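You operate a simulated robot arm through the tools that you are given. There is no shell and no other tool.

The job below is to be done with a simulated robot arm. You get a single attempt, and the scene is never put back.

## Task
Crimp the red lug and put it in the green tray.
Fine: in the orange press; colour dial at the lug's colour first; the sliding plate ends out. Where these are worked on the way, their far stop is far enough and under half their travel is too little: sliding plate.

It is judged by the outcome, as a careful person would: the job done as asked, and still so three seconds after it is handed in. It fails if anything else is knocked over, pushed out of place, dropped, spilled or broken.

## Robot
A 7-joint arm with a two-finger parallel gripper, fixed in place. Base frame: the origin is at the foot of the arm, x ahead of it, y to its left, z up. Units: m, degrees, N and s.
Its first joint turns from -132.0 to 132.0 degrees. Payload 3.91 kg.
Tool frame: the origin (TCP) lies between the finger pads and is the grasp point; the fingertips stand 0.03 m ahead of it; z points along the fingers, y is the line along which they close. The gripper opens to 0.11 m. The fingers are 0.02 m wide and 0.01 m thick; the gripper's body (0.048 by 0.112 m) begins 0.055 m behind the TCP.
Orientation is told as [roll, pitch, yaw] about the base's x, y, z axes, in that order, counted from this pose: with the fingers straight down and closing along the base's y, the tool's x points along the base's -x, its y along +y and its z along -z.

## Interface
- The arm moves only by the tool send_rows. Its argument "rows" is one flat list of numbers, 7 for each row, row after row: the shift along the tool's x, y, z in m, then the turn, a rotation vector about the tool's x, y, z in degrees, then the opening, from 0 (shut) to 1 (fully open). In form: [x, y, z, ax, ay, az, hand, x, y, z, ax, ay, az, hand, ...]. A call has 1 to 20 rows; each row shifts and turns the commanded pose from where the row before left it, along the tool's axes as they then stand. Each row takes 0.2 s and may step no farther than 0.05 m and 8.6 degrees from the row before; otherwise, or with a gripper value out of range, the whole call is refused. Where a pose cannot be reached the arm comes as near as it can. A force on the tool above 90 N (or 10 N above the force at the start of the call, whichever is more), or a blocked arm, ends the call early, and 0.2 s more pass. Each finger travels about 0.108 m/s and halts on what it meets, pressing with about 33 N; the grip force reading is that of the motor and also rises with nothing between the fingers. The clock runs only during rows and for 0.2 s after the last one: add rows that do not move to give the fingers time. It gives the time, the measured TCP pose, the force on the tool (base axes), the opening and the grip force at its end, in the units of the frame above (readings bear some noise), with the torque about the TCP (base axes, N m) and any sound that the robot's microphone picked up, and new pictures: "pictures" is both (left out), scene, wrist or none.
- Cameras (640 x 400 px; columns grow to the right, rows downward): "scene" is fixed at [0.2209, -0.6499, 1.4373]; the picture's right is [0.84, -0.54, 0.00], its down [-0.15, -0.24, -0.96] and it looks along [0.52, 0.81, -0.29] (base axes); focal length 327 px, centre (320, 200). "wrist" rides on the gripper at [0.072, 0.017, -0.103] in the tool frame; the picture's right is [-0.23, 0.97, 0.00], its down [-0.76, -0.18, -0.62] and it looks along [-0.61, -0.14, 0.78] (tool axes); focal length 222 px, centre (320, 200). There is no depth. A picture from a camera that has moved, and an enlarged one, comes with that camera's place and axes in the base frame and with its lens.
- close_up(camera, box): a new picture of the part [left, top, right, bottom] of that camera's present view, enlarged. It takes no simulated time.
- hand_in(): hands the job in; it is judged then, once.

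Places have to be worked out from the pictures, the camera data and where the tool is seen. Open the gripper and draw the arm clear of the work before you hand the job in, unless the task says otherwise.

The tools are called as name(argument=value, ...) on one line, values as JSON. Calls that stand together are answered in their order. send_rows: Moves the arm, as the interface text tells. Its arguments: {"type":"object","properties":{"rows":{"type":"array"},"pictures":{"type":"string","enum":["both","scene","wrist","none"]}},"required":["rows"]} The other tools are called the same way: close_up (camera, box) takes an enlarged picture of a part of a camera's view; hand_in () hands the job in.

At the start:

```text
t: 0.0
eef_pos: [0.581, 0.2016, 1.2177]
orientation: [0.0, -0.1, 0.0]
ft_force: [0.3, -0.5, -0.7]
moment: [-0.01, -0.03, -0.01]
grip_width: 0.1099
gripper_force: 0.0
```

scene: 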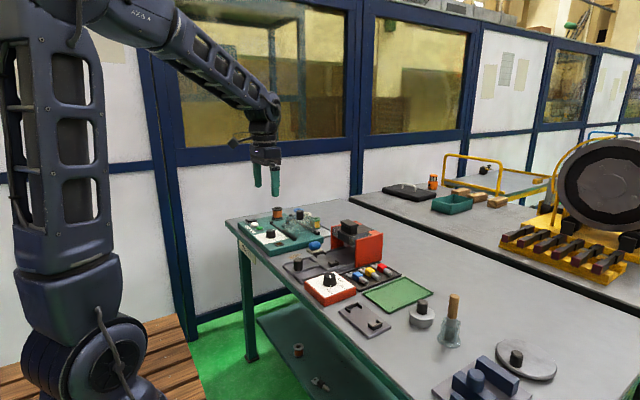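
wrist: 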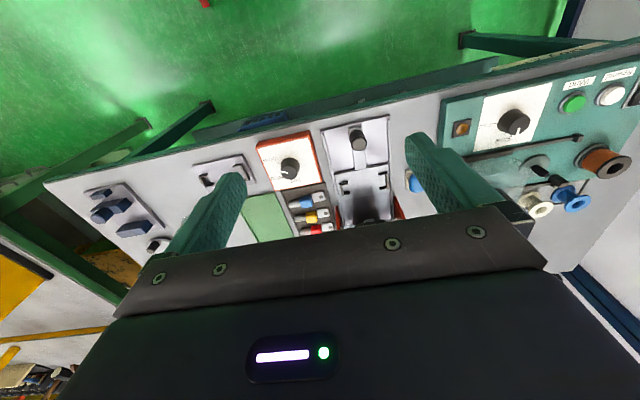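

I start by looking closely at the work area in both cameras before moving anything.

close_up(camera="scene", box=[270, 210, 430, 310])

close_up(camera="scene", box=[220, 190, 380, 290])

close_up(camera="wrist", box=[180, 100, 420, 250])

close_up(camera="scene", box=[330, 250, 570, 400])

```text
4.00 times, centred on (350, 260) of scene
camera zoom: at [0.2209, -0.6499, 1.4373], right [0.84, -0.54, 0.0], down [-0.15, -0.24, -0.96], along [0.52, 0.81, -0.29], focal length 1307 px, centre (200, -40)
```

zoom: 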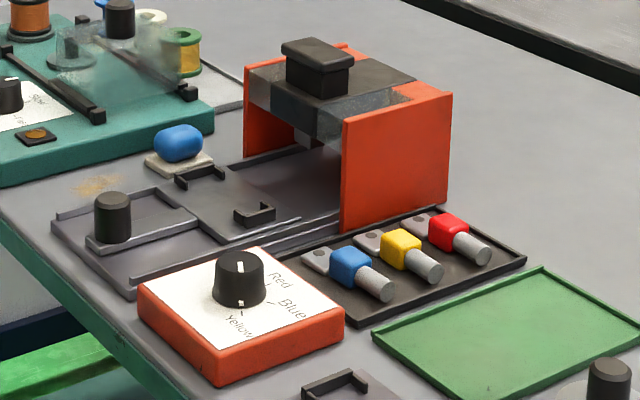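

```text
4.00 times, centred on (300, 240) of scene
camera zoom: at [0.2209, -0.6499, 1.4373], right [0.84, -0.54, 0.0], down [-0.15, -0.24, -0.96], along [0.52, 0.81, -0.29], focal length 1307 px, centre (400, 40)
```

zoom: 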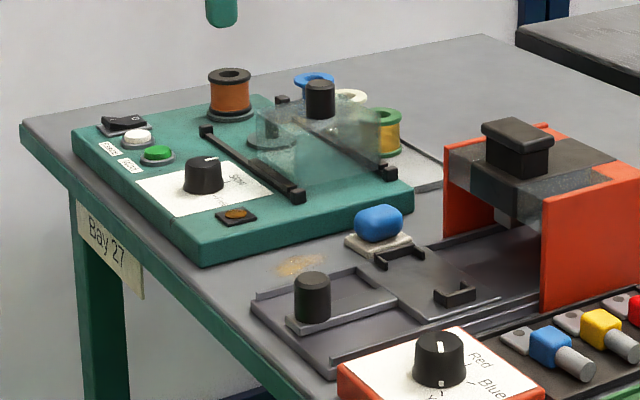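

```text
2.67 times, centred on (300, 175) of wrist
camera zoom: at [0.5084, 0.2187, 1.3207], right [0.23, 0.97, 0.0], down [0.76, -0.18, 0.62], along [0.61, -0.14, -0.78], focal length 592 px, centre (373, 267)
```

zoom: 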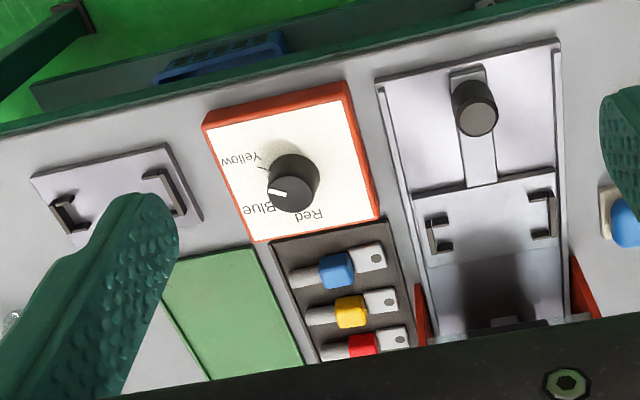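

```text
2.67 times, centred on (450, 325) of scene
camera zoom: at [0.2209, -0.6499, 1.4373], right [0.84, -0.54, 0.0], down [-0.15, -0.24, -0.96], along [0.52, 0.81, -0.29], focal length 872 px, centre (-27, -133)
```

zoom: 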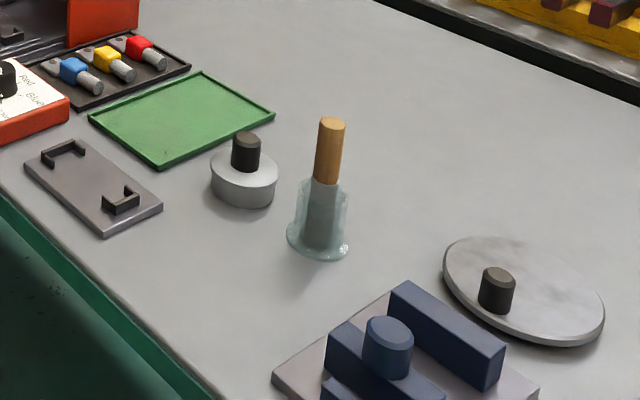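

The dial box (labels Yellow, Blue, Red), the lug rack, the press with its sliding plate and the green tray are all in front of the arm at z of about 0.9. I move over them, staying high, to get a steeper view for measuring.

send_rows(rows=[-0.04, -0.02, 0.01, 0, 0, 0, 1, -0.04, -0.02, 0.01, 0, 0, 0, 1, -0.04, -0.02, 0.01, 0, 0, 0, 1, -0.04, -0.02, 0.01, 0, 0, 0, 1, 0, 0, 0, 0, 0, 0, 1])

```text
t: 1.2
eef_pos: [0.7415, 0.1215, 1.1751]
orientation: [0.0, -0.1, 0.0]
ft_force: [-0.8, 0.0, -0.1]
moment: [0.0, -0.05, 0.0]
grip_width: 0.1104
gripper_force: 0.1
camera wrist: at [0.6684, 0.139, 1.2785], right [0.23, 0.97, 0.0], down [0.76, -0.18, 0.62], along [0.61, -0.14, -0.78], focal length 222 px, centre (320, 200)
```

scene: 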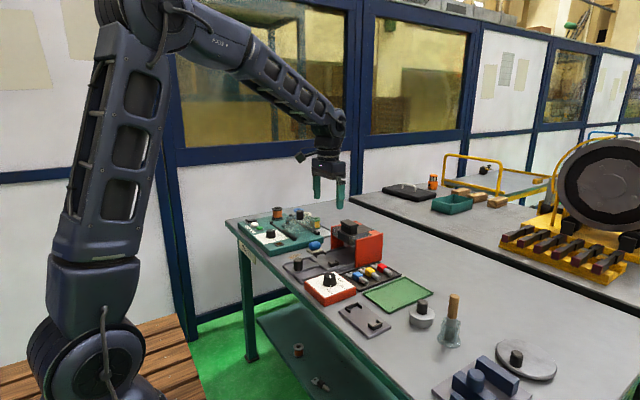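
wrist: 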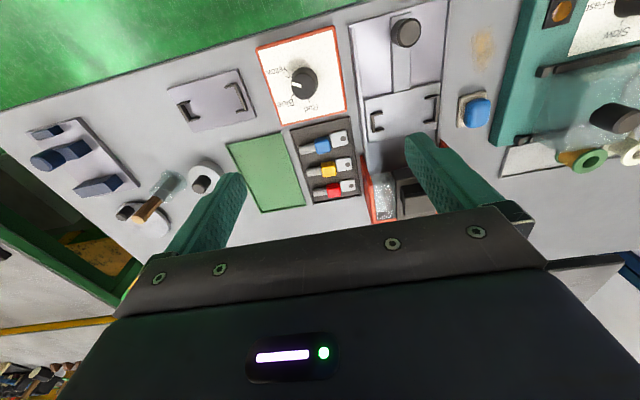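

This view is nearly top-down, so I take enlargements of the dial, rack and sliding plate.

close_up(camera="wrist", box=[240, 0, 480, 150])

close_up(camera="wrist", box=[220, 80, 412, 200])

close_up(camera="wrist", box=[330, 100, 490, 220])

```text
2.67 times, centred on (360, 75) of wrist
camera zoom: at [0.6684, 0.139, 1.2785], right [0.23, 0.97, 0.0], down [0.76, -0.18, 0.62], along [0.61, -0.14, -0.78], focal length 592 px, centre (213, 533)
```

zoom: 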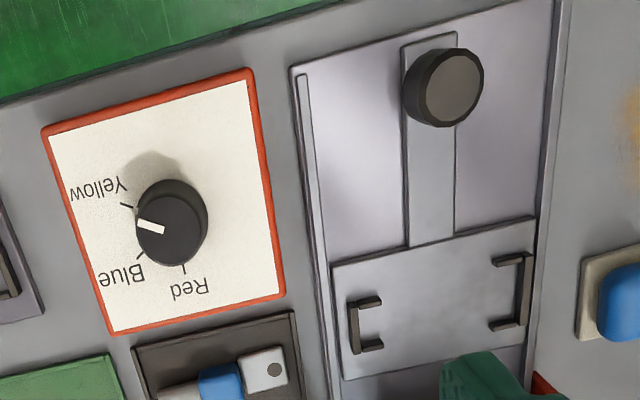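

```text
3.33 times, centred on (316, 140) of wrist
camera zoom: at [0.6684, 0.139, 1.2785], right [0.23, 0.97, 0.0], down [0.76, -0.18, 0.62], along [0.61, -0.14, -0.78], focal length 740 px, centre (333, 400)
```

zoom: 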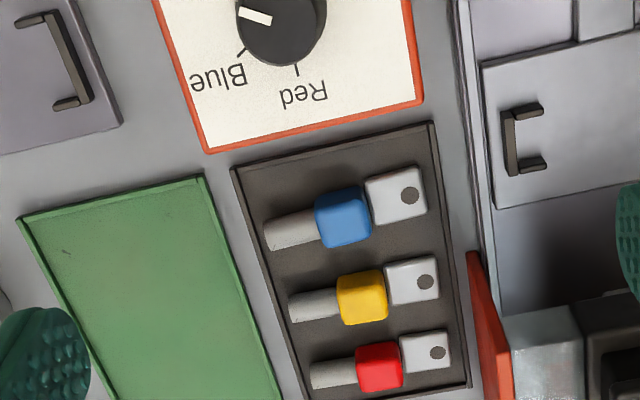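

```text
3.33 times, centred on (410, 160) of wrist
camera zoom: at [0.6684, 0.139, 1.2785], right [0.23, 0.97, 0.0], down [0.76, -0.18, 0.62], along [0.61, -0.14, -0.78], focal length 740 px, centre (20, 333)
```

zoom: 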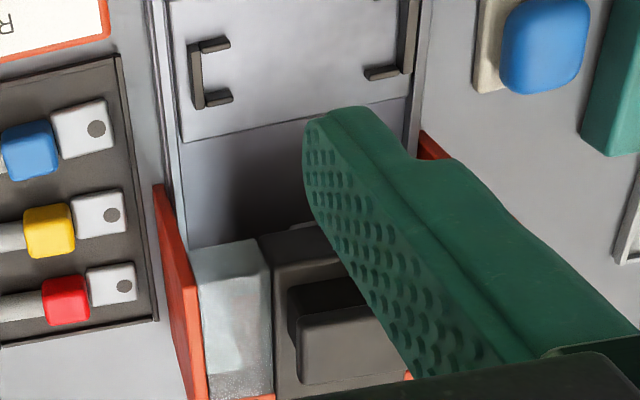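

The dial box top comes out at z of about 0.862, with labels Yellow, Blue and Red in a counter-clockwise arc. I move farther ahead to bring the press and rack into the visible half of the wrist picture.

send_rows(rows=[-0.035, 0.0, 0.0, 0, 0, 0, 1, -0.035, 0.0, 0.0, 0, 0, 0, 1, -0.035, 0.0, 0.0, 0, 0, 0, 1, -0.03, 0.0, 0.0, 0, 0, 0, 1, 0, 0, 0, 0, 0, 0, 1], pictures="wrist")

close_up(camera="wrist", box=[200, 0, 520, 200])

close_up(camera="wrist", box=[230, 0, 390, 100])

```text
t: 2.4
eef_pos: [0.8774, 0.1232, 1.1772]
orientation: [0.0, 0.0, 0.0]
ft_force: [0.2, 0.1, -0.2]
moment: [0.0, -0.01, -0.01]
grip_width: 0.1101
gripper_force: 0.1
camera wrist: at [0.8042, 0.141, 1.2795], right [0.23, 0.97, 0.0], down [0.76, -0.18, 0.62], along [0.61, -0.14, -0.78], focal length 222 px, centre (320, 200)
```

wrist: 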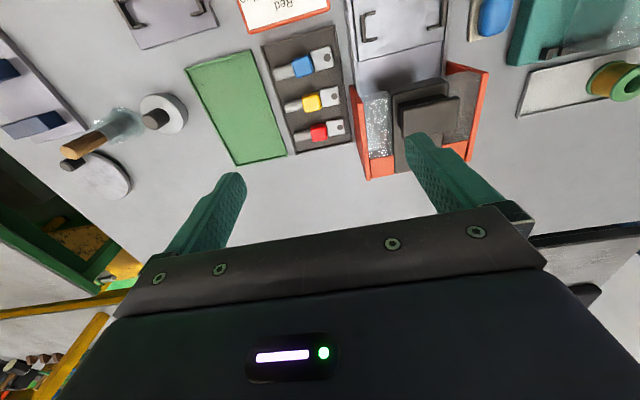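

```text
2.00 times, centred on (360, 100) of wrist
camera zoom: at [0.8042, 0.141, 1.2795], right [0.23, 0.97, 0.0], down [0.76, -0.18, 0.62], along [0.61, -0.14, -0.78], focal length 444 px, centre (240, 400)
```

zoom: 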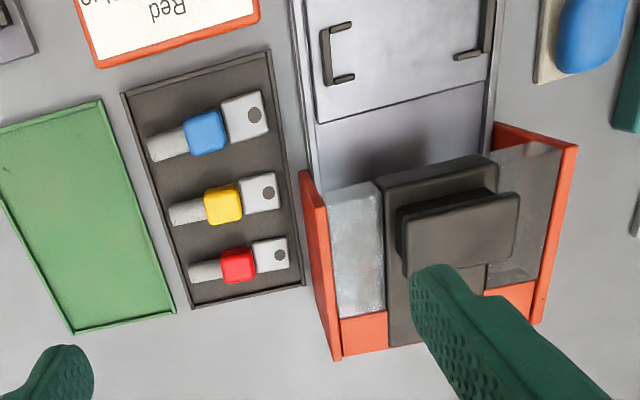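

```text
4.00 times, centred on (310, 50) of wrist
camera zoom: at [0.8042, 0.141, 1.2795], right [0.23, 0.97, 0.0], down [0.76, -0.18, 0.62], along [0.61, -0.14, -0.78], focal length 888 px, centre (360, 800)
```

zoom: 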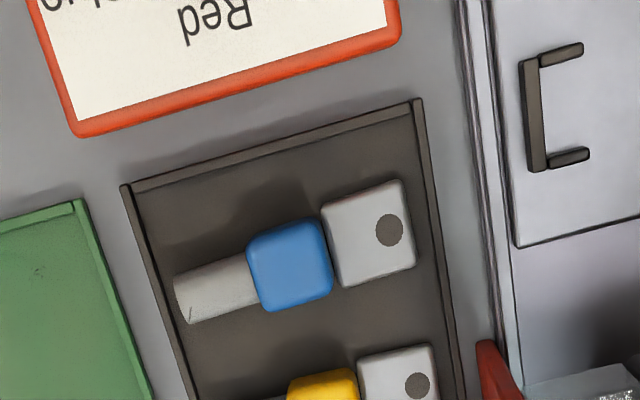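

The equipment is aligned with the base axes: red lug collar near (0.96, 0.10), ram near (0.93, 0.26), nest near (0.83, 0.26), dial near (0.74, 0.10). Next I go for a closer look at the dial.

send_rows(rows=[0.0239, -0.0062, 0.026, 0, 0, 0, 1, 0.0239, -0.0062, 0.026, 0, 0, 0, 1, 0.0239, -0.0062, 0.026, 0, 0, 0, 1, 0.0239, -0.0062, 0.026, 0, 0, 0, 1, 0.0239, -0.0062, 0.026, 0, 0, 0, 1, 0, 0, 0, 0, 0, 0, 1], pictures="wrist")

close_up(camera="wrist", box=[200, 0, 440, 150])

```text
t: 3.8
eef_pos: [0.7599, 0.0897, 1.0476]
orientation: [0.0, 0.0, -0.1]
ft_force: [0.3, -0.4, 0.6]
moment: [-0.01, -0.03, 0.01]
grip_width: 0.1102
gripper_force: 0.1
camera wrist: at [0.6865, 0.108, 1.1506], right [0.23, 0.97, 0.0], down [0.76, -0.18, 0.62], along [0.61, -0.14, -0.78], focal length 222 px, centre (320, 200)
```

wrist: 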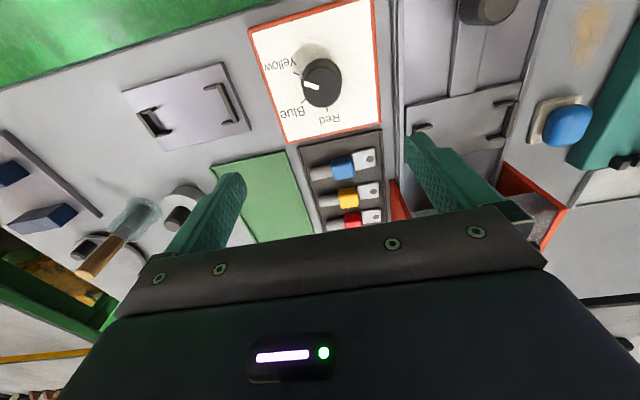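

```text
2.67 times, centred on (320, 75) of wrist
camera zoom: at [0.6865, 0.108, 1.1506], right [0.23, 0.97, 0.0], down [0.76, -0.18, 0.62], along [0.61, -0.14, -0.78], focal length 592 px, centre (320, 533)
```

zoom: 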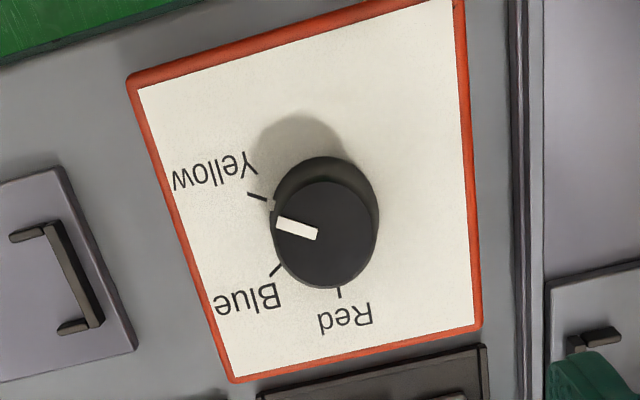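

The dial centre is about (0.738, 0.098) with its top at z≈0.900. Its mark points at about -118° (Yellow), and Red is near 0°, so it needs about +118° counter-clockwise seen from above. I go above the knob and pre-turn the tool to yaw -59° so that the turn ends near +59°.

send_rows(rows=[0.022, 0.008, 0.035, 0, 0, 0, 0.6, 0, 0, 0.035, 0, 0, 0, 0.6, 0, 0, 0, 0, 0, 8.43, 0.6, 0, 0, 0, 0, 0, 8.43, 0.6, 0, 0, 0, 0, 0, 8.43, 0.6, 0, 0, 0, 0, 0, 8.43, 0.6, 0, 0, 0, 0, 0, 8.43, 0.6, 0, 0, 0, 0, 0, 8.43, 0.6, 0, 0, 0, 0, 0, 8.43, 0.6, 0, 0, 0, 0, 0, 0, 0.6])

```text
t: 6.0
eef_pos: [0.7345, 0.0974, 0.9786]
orientation: [0.1, 0.0, -59.1]
ft_force: [0.9, -0.3, 0.0]
moment: [-0.01, -0.02, 0.02]
grip_width: 0.0659
gripper_force: 0.0
camera wrist: at [0.7117, 0.1691, 1.0807], right [0.95, 0.31, 0.0], down [0.24, -0.74, 0.62], along [0.19, -0.59, -0.78], focal length 222 px, centre (320, 200)
```

scene: 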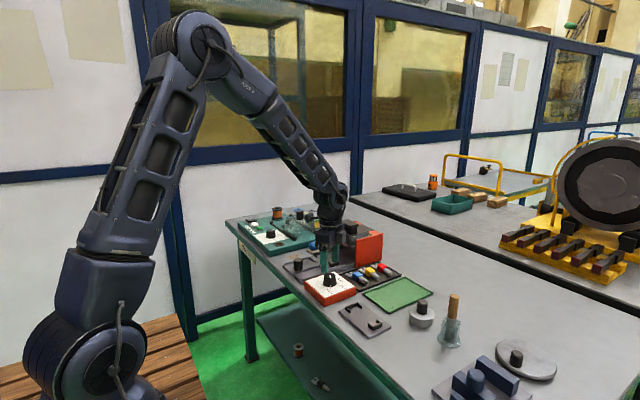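
wrist: 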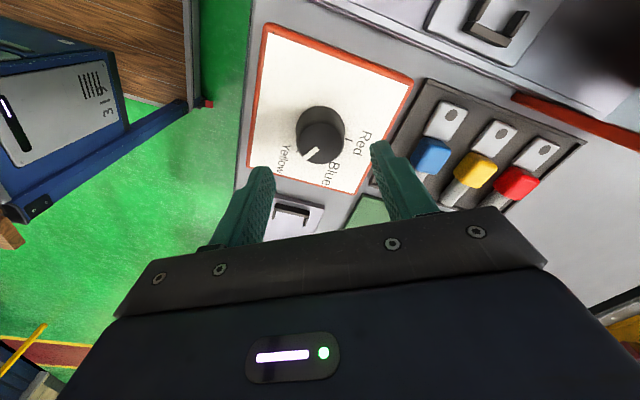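

The tool is over the dial at yaw -59°. I enlarge the wrist view to check the centring before lowering.

close_up(camera="wrist", box=[240, 80, 400, 180])

```text
4.00 times, centred on (320, 130) of wrist
camera zoom: at [0.7117, 0.1691, 1.0807], right [0.95, 0.31, 0.0], down [0.24, -0.74, 0.62], along [0.19, -0.59, -0.78], focal length 888 px, centre (320, 480)
```

zoom: 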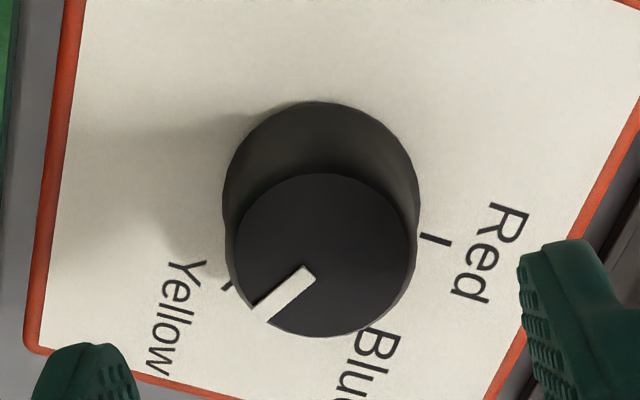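

Triangulating the two dial views puts the knob top at z≈0.919, its centre at (0.734, 0.099), and the box surface at about 0.883. The tool axis is centred on the knob, so I lower to TCP z≈0.925, with the fingertips about 1 cm above the box, and close on the knob.

send_rows(rows=[0.001, 0.0008, 0.027, 0, 0, 0, 0.6, 0, 0, 0.026, 0, 0, 0, 0.6, 0, 0, 0, 0, 0, 0, 0.6, 0, 0, 0, 0, 0, 0, 0.3, 0, 0, 0, 0, 0, 0, 0.3, 0, 0, 0, 0, 0, 0, 0.3])

```text
t: 7.4
eef_pos: [0.735, 0.0987, 0.9275]
orientation: [-0.1, 0.1, -59.0]
ft_force: [-10.4, -4.5, -2.9]
moment: [-0.18, 0.02, 0.1]
grip_width: 0.0389
gripper_force: 45.0
camera wrist: at [0.7116, 0.1701, 1.0291], right [0.95, 0.31, 0.0], down [0.24, -0.74, 0.62], along [0.19, -0.59, -0.78], focal length 222 px, centre (320, 200)
```

scene: 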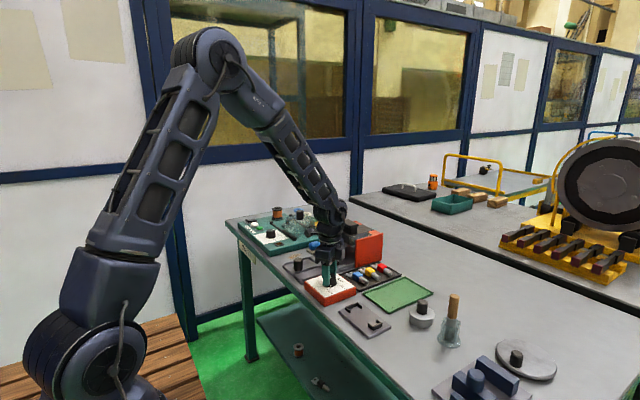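
wrist: 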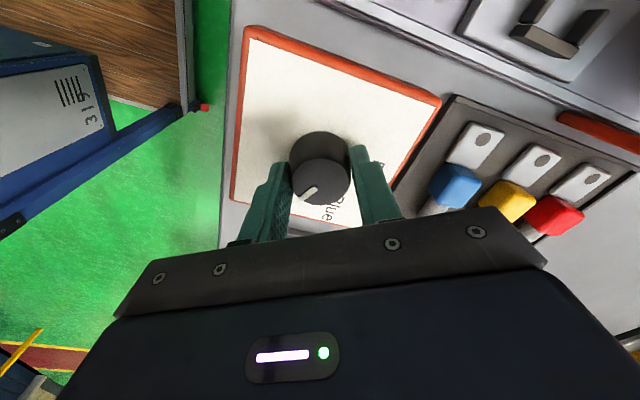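

The knob is gripped at a width of 39 mm, with a slight side load. I now turn it counter-clockwise by about 118° (negative about tool z).

send_rows(rows=[0, -0.001, 0, 0, 0, 0, 0.3, 0, 0, 0, 0, 0, -8.43, 0.3, 0, 0, 0, 0, 0, -8.43, 0.3, 0, 0, 0, 0, 0, -8.43, 0.3, 0, 0, 0, 0, 0, -8.43, 0.3, 0, 0, 0, 0, 0, -8.43, 0.3, 0, 0, 0, 0, 0, -8.43, 0.3, 0, 0, 0, 0, 0, -8.43, 0.3, 0, 0, 0, 0, 0, 0, 0.3])

close_up(camera="wrist", box=[240, 80, 400, 180])

```text
t: 9.4
eef_pos: [0.7337, 0.0987, 0.9266]
orientation: [0.2, 0.1, 0.1]
ft_force: [4.1, -17.6, 21.0]
moment: [-0.55, -0.67, -0.02]
grip_width: 0.0391
gripper_force: 44.7
camera wrist: at [0.6611, 0.1155, 1.0289], right [0.23, 0.97, 0.0], down [0.76, -0.18, 0.62], along [0.61, -0.14, -0.78], focal length 222 px, centre (320, 200)
```

scene: 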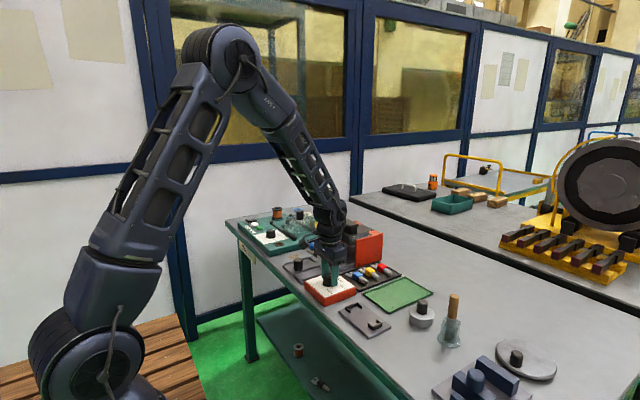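
wrist: 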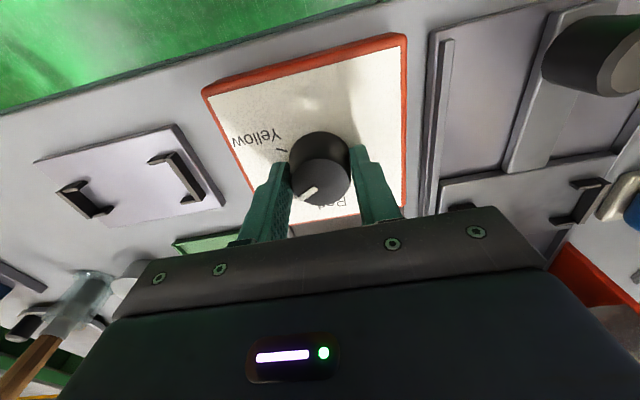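

```text
4.00 times, centred on (320, 130) of wrist
camera zoom: at [0.6611, 0.1155, 1.0289], right [0.23, 0.97, 0.0], down [0.76, -0.18, 0.62], along [0.61, -0.14, -0.78], focal length 888 px, centre (320, 480)
```

zoom: 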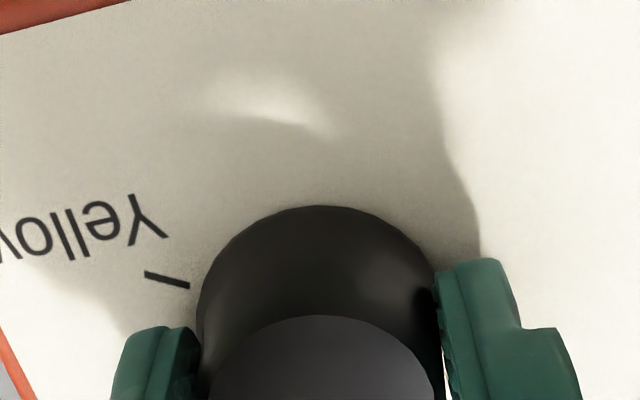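

The knob follows the gripper: the mark has kept its place between the fingers. I ease the side and vertical load by 1 mm each and carry on with the second half of the turn.

send_rows(rows=[0, -0.001, -0.001, 0, 0, 0, 0.3, 0, 0, 0, 0, 0, -8.43, 0.3, 0, 0, 0, 0, 0, -8.43, 0.3, 0, 0, 0, 0, 0, -8.43, 0.3, 0, 0, 0, 0, 0, -8.43, 0.3, 0, 0, 0, 0, 0, -8.43, 0.3, 0, 0, 0, 0, 0, -8.43, 0.3, 0, 0, 0, 0, 0, -8.43, 0.3, 0, 0, 0, 0, 0, 0, 0.3])

close_up(camera="wrist", box=[240, 80, 400, 210])

```text
t: 11.4
eef_pos: [0.7347, 0.0969, 0.925]
orientation: [0.0, 0.0, 59.0]
ft_force: [10.8, -28.2, 11.7]
moment: [-0.9, 0.05, 0.01]
grip_width: 0.0389
gripper_force: 45.6
camera wrist: at [0.6823, 0.0443, 1.0288], right [-0.72, 0.7, 0.0], down [0.54, 0.56, 0.62], along [0.43, 0.45, -0.78], focal length 222 px, centre (320, 200)
```

scene: 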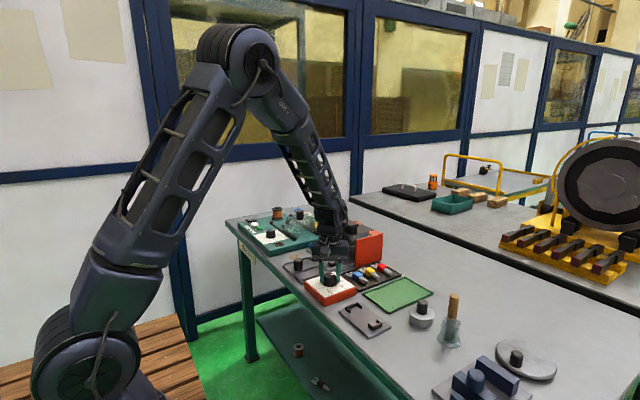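
wrist: 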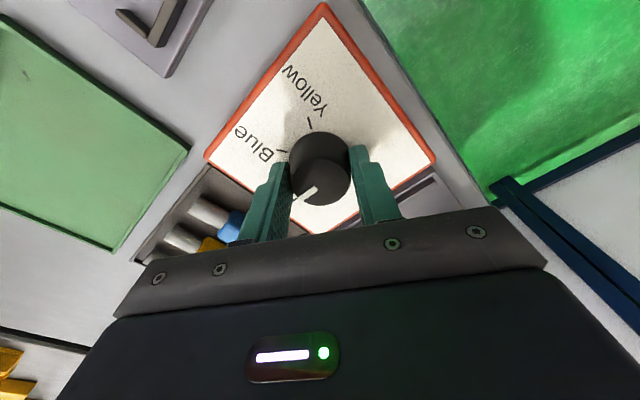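

```text
3.08 times, centred on (320, 145) of wrist
camera zoom: at [0.6823, 0.0443, 1.0288], right [-0.72, 0.7, 0.0], down [0.54, 0.56, 0.62], along [0.43, 0.45, -0.78], focal length 684 px, centre (320, 369)
```

zoom: 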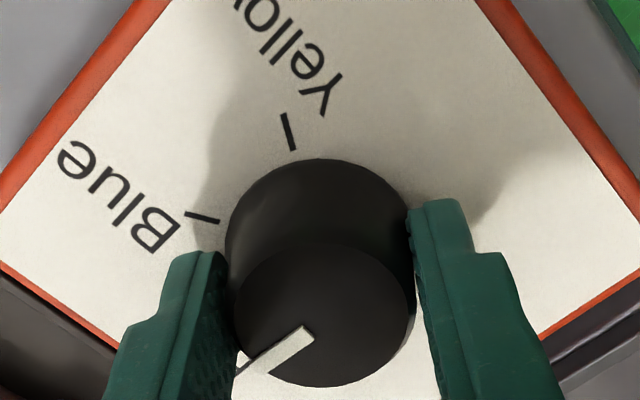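

The turn is complete with no slip seen. I open the fingers, rise, and check where the mark points.

send_rows(rows=[0, 0, 0, 0, 0, 0, 0.6, 0, 0, 0, 0, 0, 0, 0.6, 0, 0, -0.03, 0, 0, 0, 0.6, 0, 0, -0.03, 0, 0, 0, 0.6, 0, 0, -0.03, 0, 0, 0, 0.6, 0, 0, 0, 0, 0, 0, 0.6], pictures="wrist")

close_up(camera="wrist", box=[224, 60, 416, 180])

close_up(camera="scene", box=[290, 250, 370, 300])

```text
t: 12.8
eef_pos: [0.7326, 0.0975, 1.0155]
orientation: [0.0, 0.0, 59.0]
ft_force: [-0.1, 1.0, 0.0]
moment: [0.04, 0.03, -0.02]
grip_width: 0.0658
gripper_force: 0.0
camera wrist: at [0.6811, 0.0452, 1.1186], right [-0.72, 0.7, 0.0], down [0.54, 0.56, 0.62], along [0.43, 0.45, -0.78], focal length 222 px, centre (320, 200)
```

wrist: 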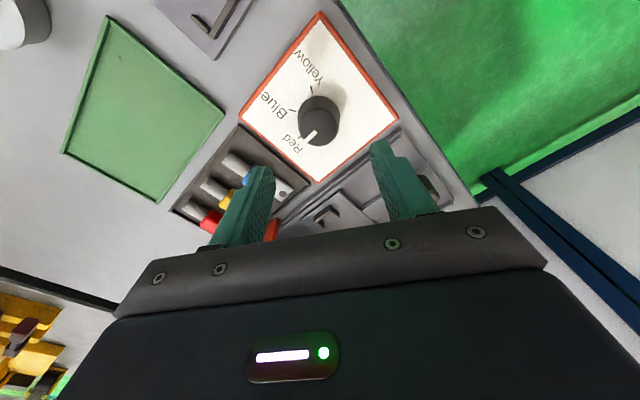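

```text
3.33 times, centred on (320, 120) of wrist
camera zoom: at [0.6811, 0.0452, 1.1186], right [-0.72, 0.7, 0.0], down [0.54, 0.56, 0.62], along [0.43, 0.45, -0.78], focal length 740 px, centre (320, 467)
```

zoom: 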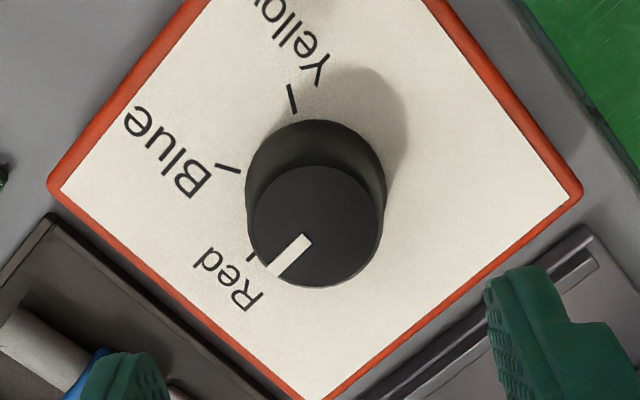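

```text
8.00 times, centred on (330, 275) of scene
camera zoom: at [0.2209, -0.6499, 1.4373], right [0.84, -0.54, 0.0], down [-0.15, -0.24, -0.96], along [0.52, 0.81, -0.29], focal length 2615 px, centre (240, -400)
```

zoom: 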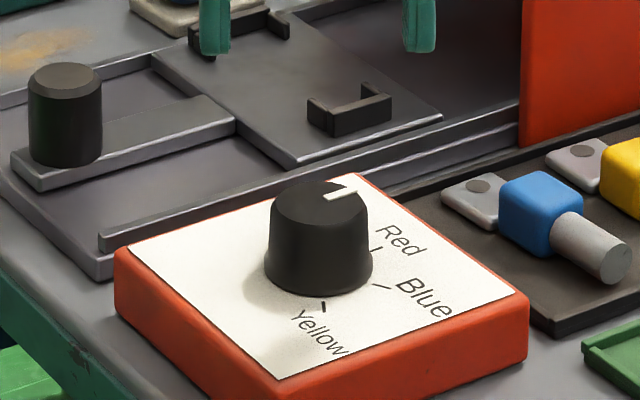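

The mark now points at close to 0° and the Red tick also lies near 0°. I enlarge further to check how well they line up.

close_up(camera="scene", box=[315, 265, 347, 285])

close_up(camera="wrist", box=[280, 90, 344, 150])

```text
16.00 times, centred on (331, 275) of scene
camera zoom: at [0.2209, -0.6499, 1.4373], right [0.84, -0.54, 0.0], down [-0.15, -0.24, -0.96], along [0.52, 0.81, -0.29], focal length 5229 px, centre (144, -1000)
```

zoom: 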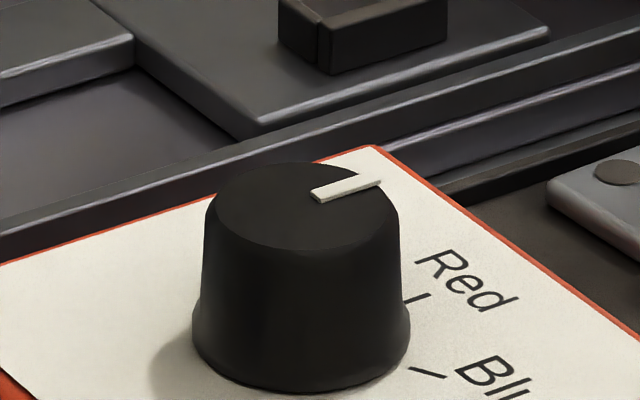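

```text
6.67 times, centred on (312, 120) of wrist
camera zoom: at [0.6811, 0.0452, 1.1186], right [-0.72, 0.7, 0.0], down [0.54, 0.56, 0.62], along [0.43, 0.45, -0.78], focal length 1481 px, centre (373, 733)
```

zoom: 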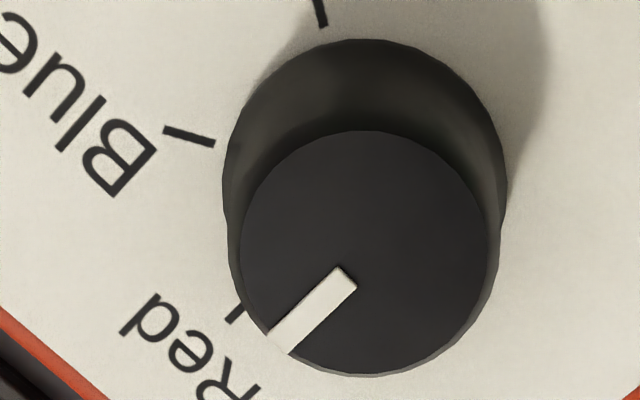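

The wrist measurement puts the mark within about 1° of the base x axis, in line with the Red tick, so the dial is set. Now I turn to yaw +90° (camera on the side away from the press) and travel over the red lug.

send_rows(rows=[0, 0, 0, 0, 0, -7.75, 0.6, 0, 0, 0, 0, 0, -7.75, 0.6, 0, 0, 0, 0, 0, -7.75, 0.6, 0, 0, 0, 0, 0, -7.75, 0.6, 0, -0.043, 0, 0, 0, 0, 0.6, 0, -0.043, 0, 0, 0, 0, 0.6, 0, -0.043, 0, 0, 0, 0, 0.6, 0, -0.043, 0, 0, 0, 0, 0.6, 0, -0.043, 0, 0, 0, 0, 0.6, 0, 0, 0, 0, 0, 0, 0.6])

close_up(camera="wrist", box=[210, 60, 434, 200])

```text
t: 15.0
eef_pos: [0.9453, 0.0969, 1.013]
orientation: [0.0, 0.0, 90.0]
ft_force: [0.1, -0.2, -0.2]
moment: [0.01, -0.01, 0.03]
grip_width: 0.0659
gripper_force: 0.1
camera wrist: at [0.9279, 0.0253, 1.117], right [-0.97, 0.23, 0.0], down [0.18, 0.76, 0.62], along [0.14, 0.61, -0.78], focal length 222 px, centre (320, 200)
```

scene: 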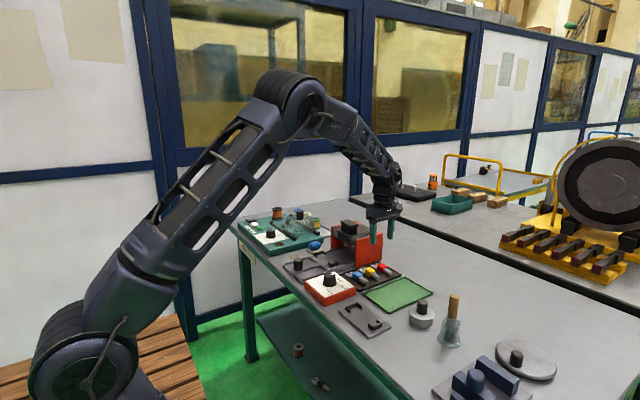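
wrist: 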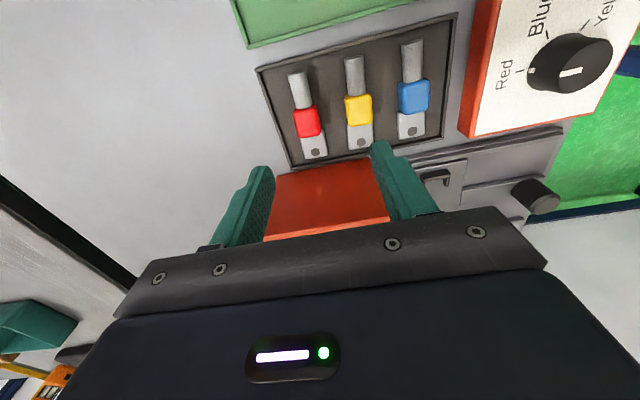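

```text
2.86 times, centred on (322, 130) of wrist
camera zoom: at [0.9279, 0.0253, 1.117], right [-0.97, 0.23, 0.0], down [0.18, 0.76, 0.62], along [0.14, 0.61, -0.78], focal length 635 px, centre (314, 400)
```

zoom: 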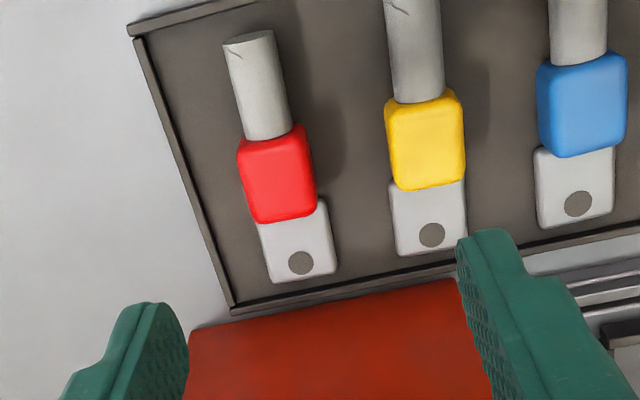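

The red lug's collar is centred at about (0.959, 0.1015) with its top near z=0.883, and the yellow collar's edge is at x≈0.919. I narrow the opening to about 45 mm, centre over the collar, and lower partway.

send_rows(rows=[-0.0046, -0.0137, 0.0, 0, 0, 0, 0.41, 0, 0, 0.03, 0, 0, 0, 0.41, 0, 0, 0.03, 0, 0, 0, 0.41, 0, 0, 0.02, 0, 0, 0, 0.41, 0, 0, 0, 0, 0, 0, 0.41], pictures="wrist")

close_up(camera="wrist", box=[240, 100, 400, 200])

close_up(camera="scene", box=[340, 230, 420, 280])

```text
t: 16.2
eef_pos: [0.9628, 0.1044, 0.9331]
orientation: [0.0, 0.0, 90.0]
ft_force: [1.4, -0.2, -0.4]
moment: [0.03, 0.01, 0.01]
grip_width: 0.045
gripper_force: 0.1
camera wrist: at [0.9437, 0.0329, 1.0349], right [-0.97, 0.23, 0.0], down [0.18, 0.76, 0.62], along [0.14, 0.61, -0.78], focal length 222 px, centre (320, 200)
```

wrist: 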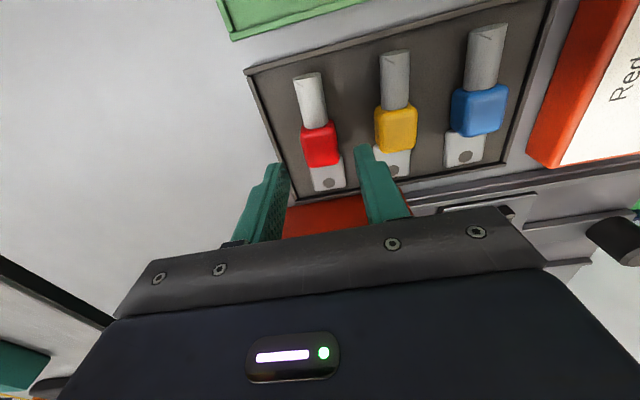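

```text
4.00 times, centred on (320, 150) of wrist
camera zoom: at [0.9437, 0.0329, 1.0349], right [-0.97, 0.23, 0.0], down [0.18, 0.76, 0.62], along [0.14, 0.61, -0.78], focal length 888 px, centre (320, 400)
```

zoom: 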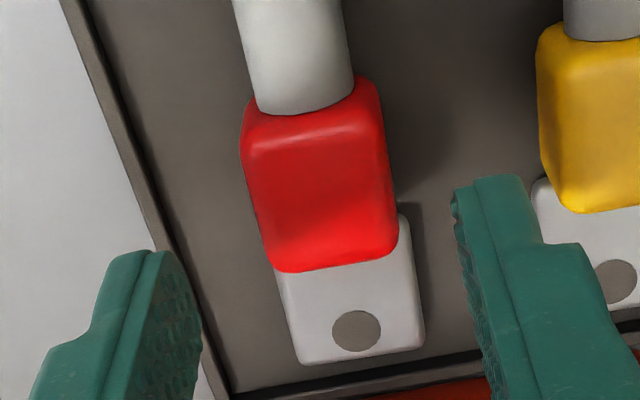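

```text
8.00 times, centred on (380, 255) of scene
camera zoom: at [0.2209, -0.6499, 1.4373], right [0.84, -0.54, 0.0], down [-0.15, -0.24, -0.96], along [0.52, 0.81, -0.29], focal length 2615 px, centre (-160, -240)
```

zoom: 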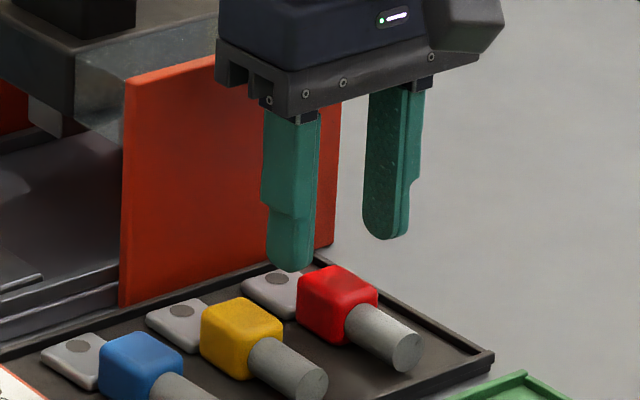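

The axis is centred across the collar within 1 mm and about 2 mm too far toward +y, and the lug is turned about 2° clockwise. I correct both and lower to TCP z≈0.894 without closing yet.

send_rows(rows=[0.002, 0, 0.0, 0, 0, 2, 0.41, 0, 0, 0.02, 0, 0, 0, 0.41, 0, 0, 0.018, 0, 0, 0, 0.41, 0, 0, 0, 0, 0, 0, 0.41])

close_up(camera="wrist", box=[240, 100, 400, 200])

close_up(camera="scene", box=[340, 230, 420, 280])

```text
t: 17.2
eef_pos: [0.9609, 0.0998, 0.8956]
orientation: [-0.1, 0.0, 88.0]
ft_force: [-0.2, -0.1, 0.4]
moment: [0.02, 0.02, -0.02]
grip_width: 0.0452
gripper_force: 0.1
camera wrist: at [0.9413, 0.0285, 0.999], right [-0.97, 0.26, 0.0], down [0.2, 0.75, 0.62], along [0.16, 0.6, -0.78], focal length 222 px, centre (320, 200)
```

scene: 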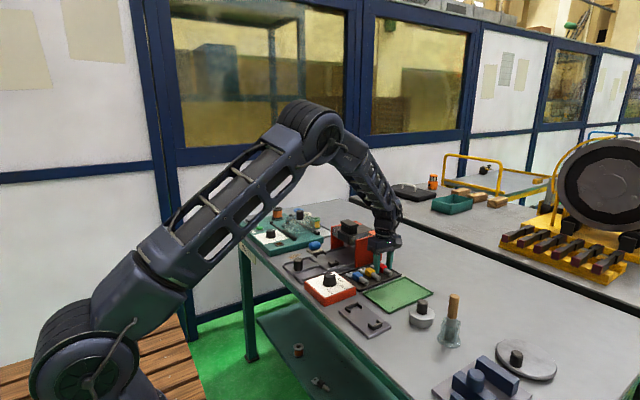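
wrist: 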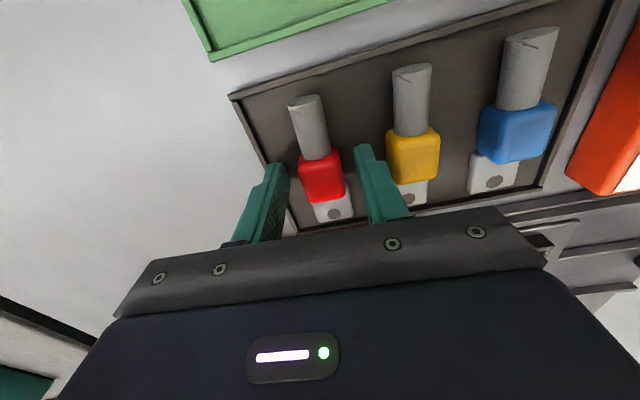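

```text
4.00 times, centred on (320, 150) of wrist
camera zoom: at [0.9413, 0.0285, 0.999], right [-0.97, 0.26, 0.0], down [0.2, 0.75, 0.62], along [0.16, 0.6, -0.78], focal length 888 px, centre (320, 400)
```

zoom: 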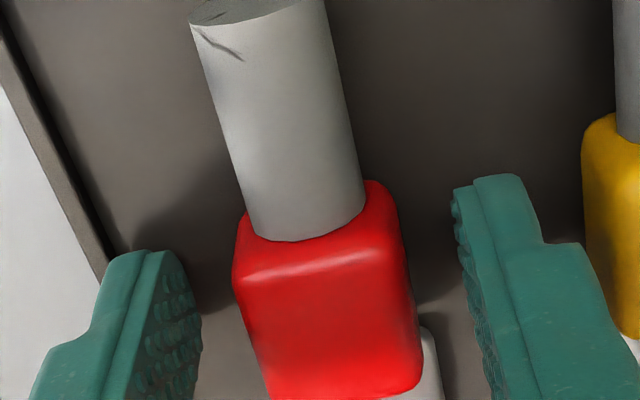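

```text
8.00 times, centred on (380, 255) of scene
camera zoom: at [0.2209, -0.6499, 1.4373], right [0.84, -0.54, 0.0], down [-0.15, -0.24, -0.96], along [0.52, 0.81, -0.29], focal length 2615 px, centre (-160, -240)
```

zoom: 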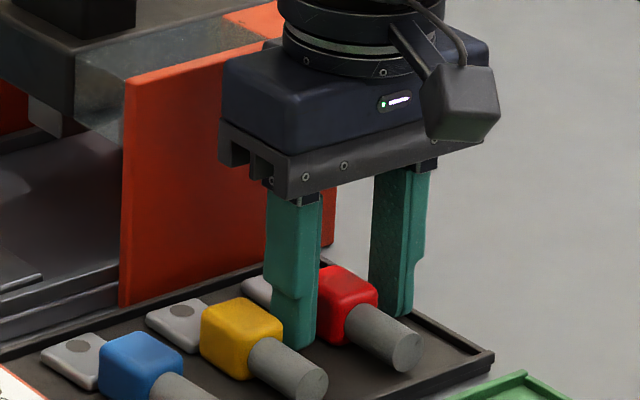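

Both fingers straddle the red collar with clearance from the yellow lug and the floor. I shift 2 mm toward +y to the collar's middle and close.

send_rows(rows=[-0.002, 0, 0.002, 0, 0, 0, 0.41, 0, 0, 0, 0, 0, 0, 0.1, 0, 0, 0, 0, 0, 0, 0.1, 0, 0, 0, 0, 0, 0, 0.1, 0, 0, 0, 0, 0, 0, 0.1], pictures="wrist")

close_up(camera="wrist", box=[240, 100, 400, 200])

```text
t: 18.4
eef_pos: [0.9618, 0.1028, 0.8945]
orientation: [0.0, 0.0, 88.1]
ft_force: [0.2, 1.2, 12.2]
moment: [0.0, 0.19, 0.02]
grip_width: 0.0253
gripper_force: 33.1
camera wrist: at [0.942, 0.0311, 0.9976], right [-0.97, 0.26, 0.0], down [0.2, 0.75, 0.62], along [0.16, 0.6, -0.78], focal length 222 px, centre (320, 200)
```

wrist: 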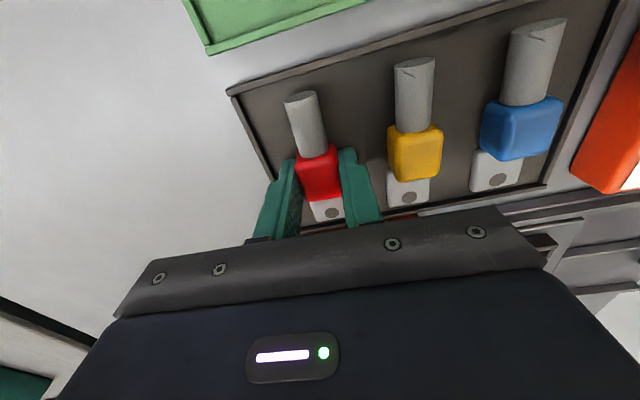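

```text
4.00 times, centred on (320, 150) of wrist
camera zoom: at [0.942, 0.0311, 0.9976], right [-0.97, 0.26, 0.0], down [0.2, 0.75, 0.62], along [0.16, 0.6, -0.78], focal length 888 px, centre (320, 400)
```

zoom: 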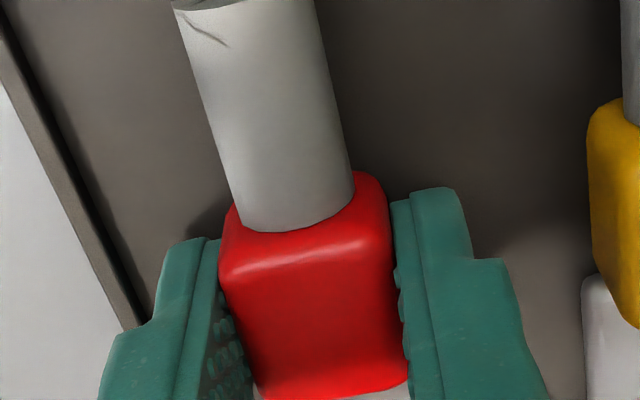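

The collar is gripped at 25.3 mm with 33 N. I lift straight up and check that the lug comes along.

send_rows(rows=[0, 0, -0.015, 0, 0, 0, 0.1, 0, 0, -0.03, 0, 0, 0, 0.1, 0, 0, -0.04, 0, 0, 0, 0.1, 0, 0, -0.04, 0, 0, 0, 0.1, 0, 0, 0, 0, 0, 0, 0.1])

close_up(camera="wrist", box=[240, 100, 400, 200])

close_up(camera="scene", box=[300, 200, 460, 300])

```text
t: 19.6
eef_pos: [0.9628, 0.1015, 1.0186]
orientation: [0.0, 0.0, 87.9]
ft_force: [-0.1, -0.1, -1.6]
moment: [0.02, 0.01, 0.01]
grip_width: 0.0249
gripper_force: 32.8
camera wrist: at [0.9431, 0.0315, 1.1223], right [-0.97, 0.26, 0.0], down [0.2, 0.76, 0.62], along [0.16, 0.6, -0.78], focal length 222 px, centre (320, 200)
```

scene: 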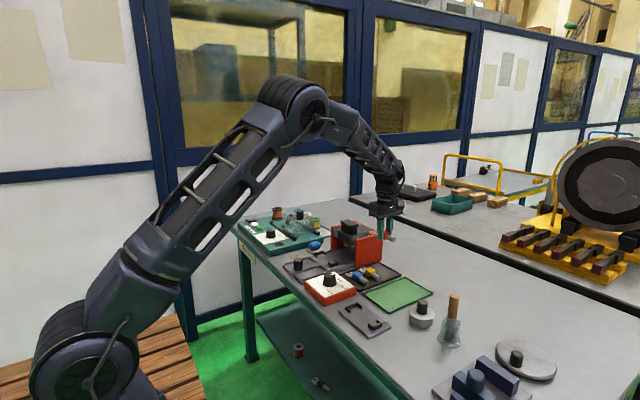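
wrist: 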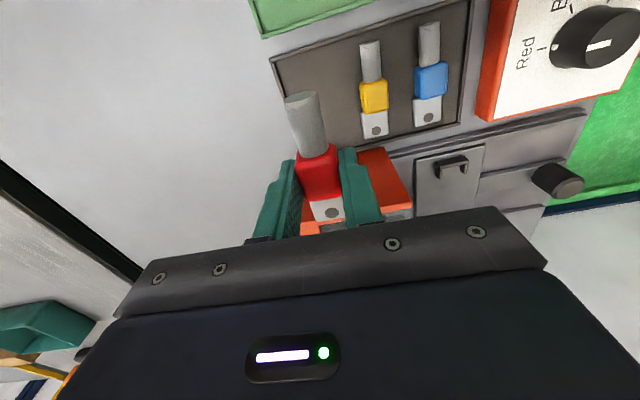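

```text
4.00 times, centred on (320, 150) of wrist
camera zoom: at [0.9431, 0.0315, 1.1223], right [-0.97, 0.26, 0.0], down [0.2, 0.76, 0.62], along [0.16, 0.6, -0.78], focal length 888 px, centre (320, 400)
```

zoom: 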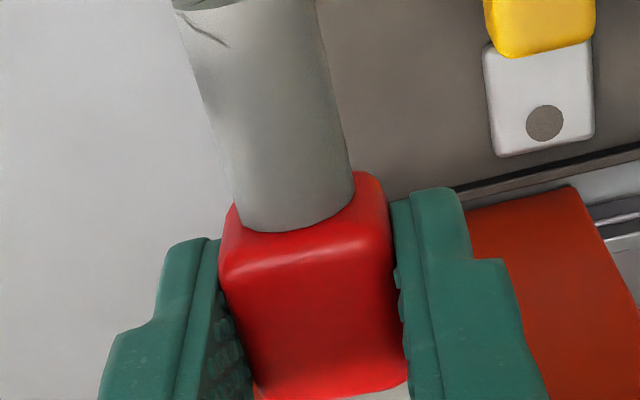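

```text
4.00 times, centred on (380, 250) of scene
camera zoom: at [0.2209, -0.6499, 1.4373], right [0.84, -0.54, 0.0], down [-0.15, -0.24, -0.96], along [0.52, 0.81, -0.29], focal length 1307 px, centre (80, 0)
```

zoom: 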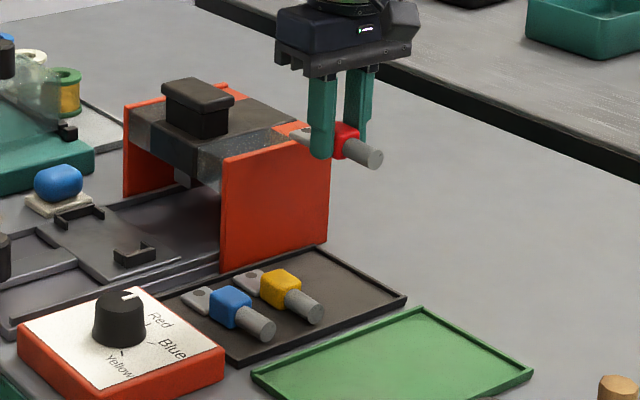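

The red lug is held firmly and the rack is otherwise undisturbed. I back away in x, rise, and go past the nest in y so the wrist camera looks down on the nest unobstructed.

send_rows(rows=[0, 0.033, -0.012, 0, 0, 0, 0.1, 0, 0.034, -0.012, 0, 0, 0, 0.1, 0, 0.034, -0.012, 0, 0, 0, 0.1, 0, 0.034, -0.012, 0, 0, 0, 0.1, -0.046, 0, 0, 0, 0, 0, 0.1, -0.046, 0, 0, 0, 0, 0, 0.1, -0.046, 0, 0, 0, 0, 0, 0.1, -0.046, 0, 0, 0, 0, 0, 0.1, -0.046, 0, 0, 0, 0, 0, 0.1, 0, 0, 0, 0, 0, 0, 0.1])

close_up(camera="wrist", box=[220, 0, 420, 125])

```text
t: 21.8
eef_pos: [0.8361, 0.3374, 1.0687]
orientation: [0.0, 0.0, 88.0]
ft_force: [-0.9, 0.6, -1.3]
moment: [0.0, -0.01, 0.02]
grip_width: 0.0248
gripper_force: 33.2
camera wrist: at [0.8164, 0.2661, 1.1715], right [-0.97, 0.26, 0.0], down [0.2, 0.76, 0.62], along [0.16, 0.6, -0.78], focal length 222 px, centre (320, 200)
```

scene: 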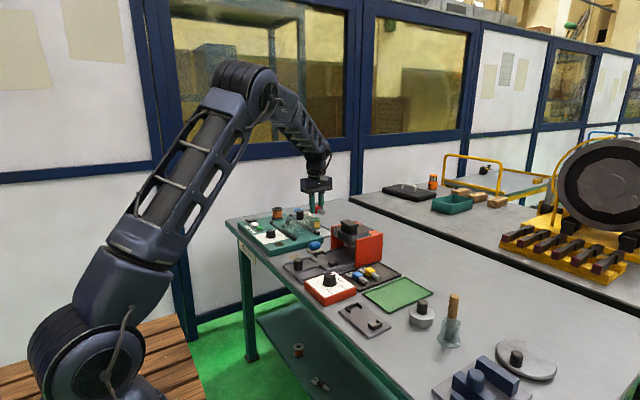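
wrist: 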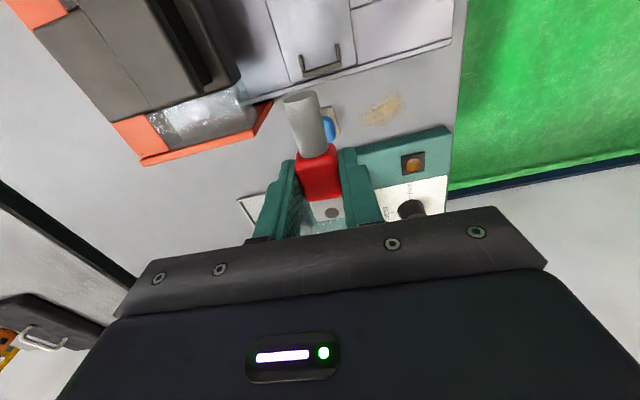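

```text
3.20 times, centred on (320, 62) of wrist
camera zoom: at [0.8164, 0.2661, 1.1715], right [-0.97, 0.26, 0.0], down [0.2, 0.76, 0.62], along [0.16, 0.6, -0.78], focal length 711 px, centre (320, 640)
```

zoom: 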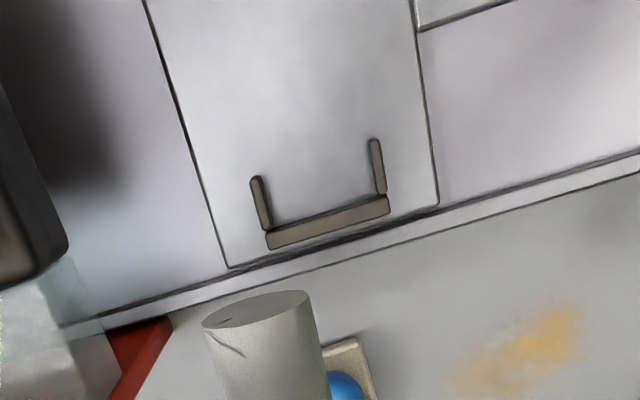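

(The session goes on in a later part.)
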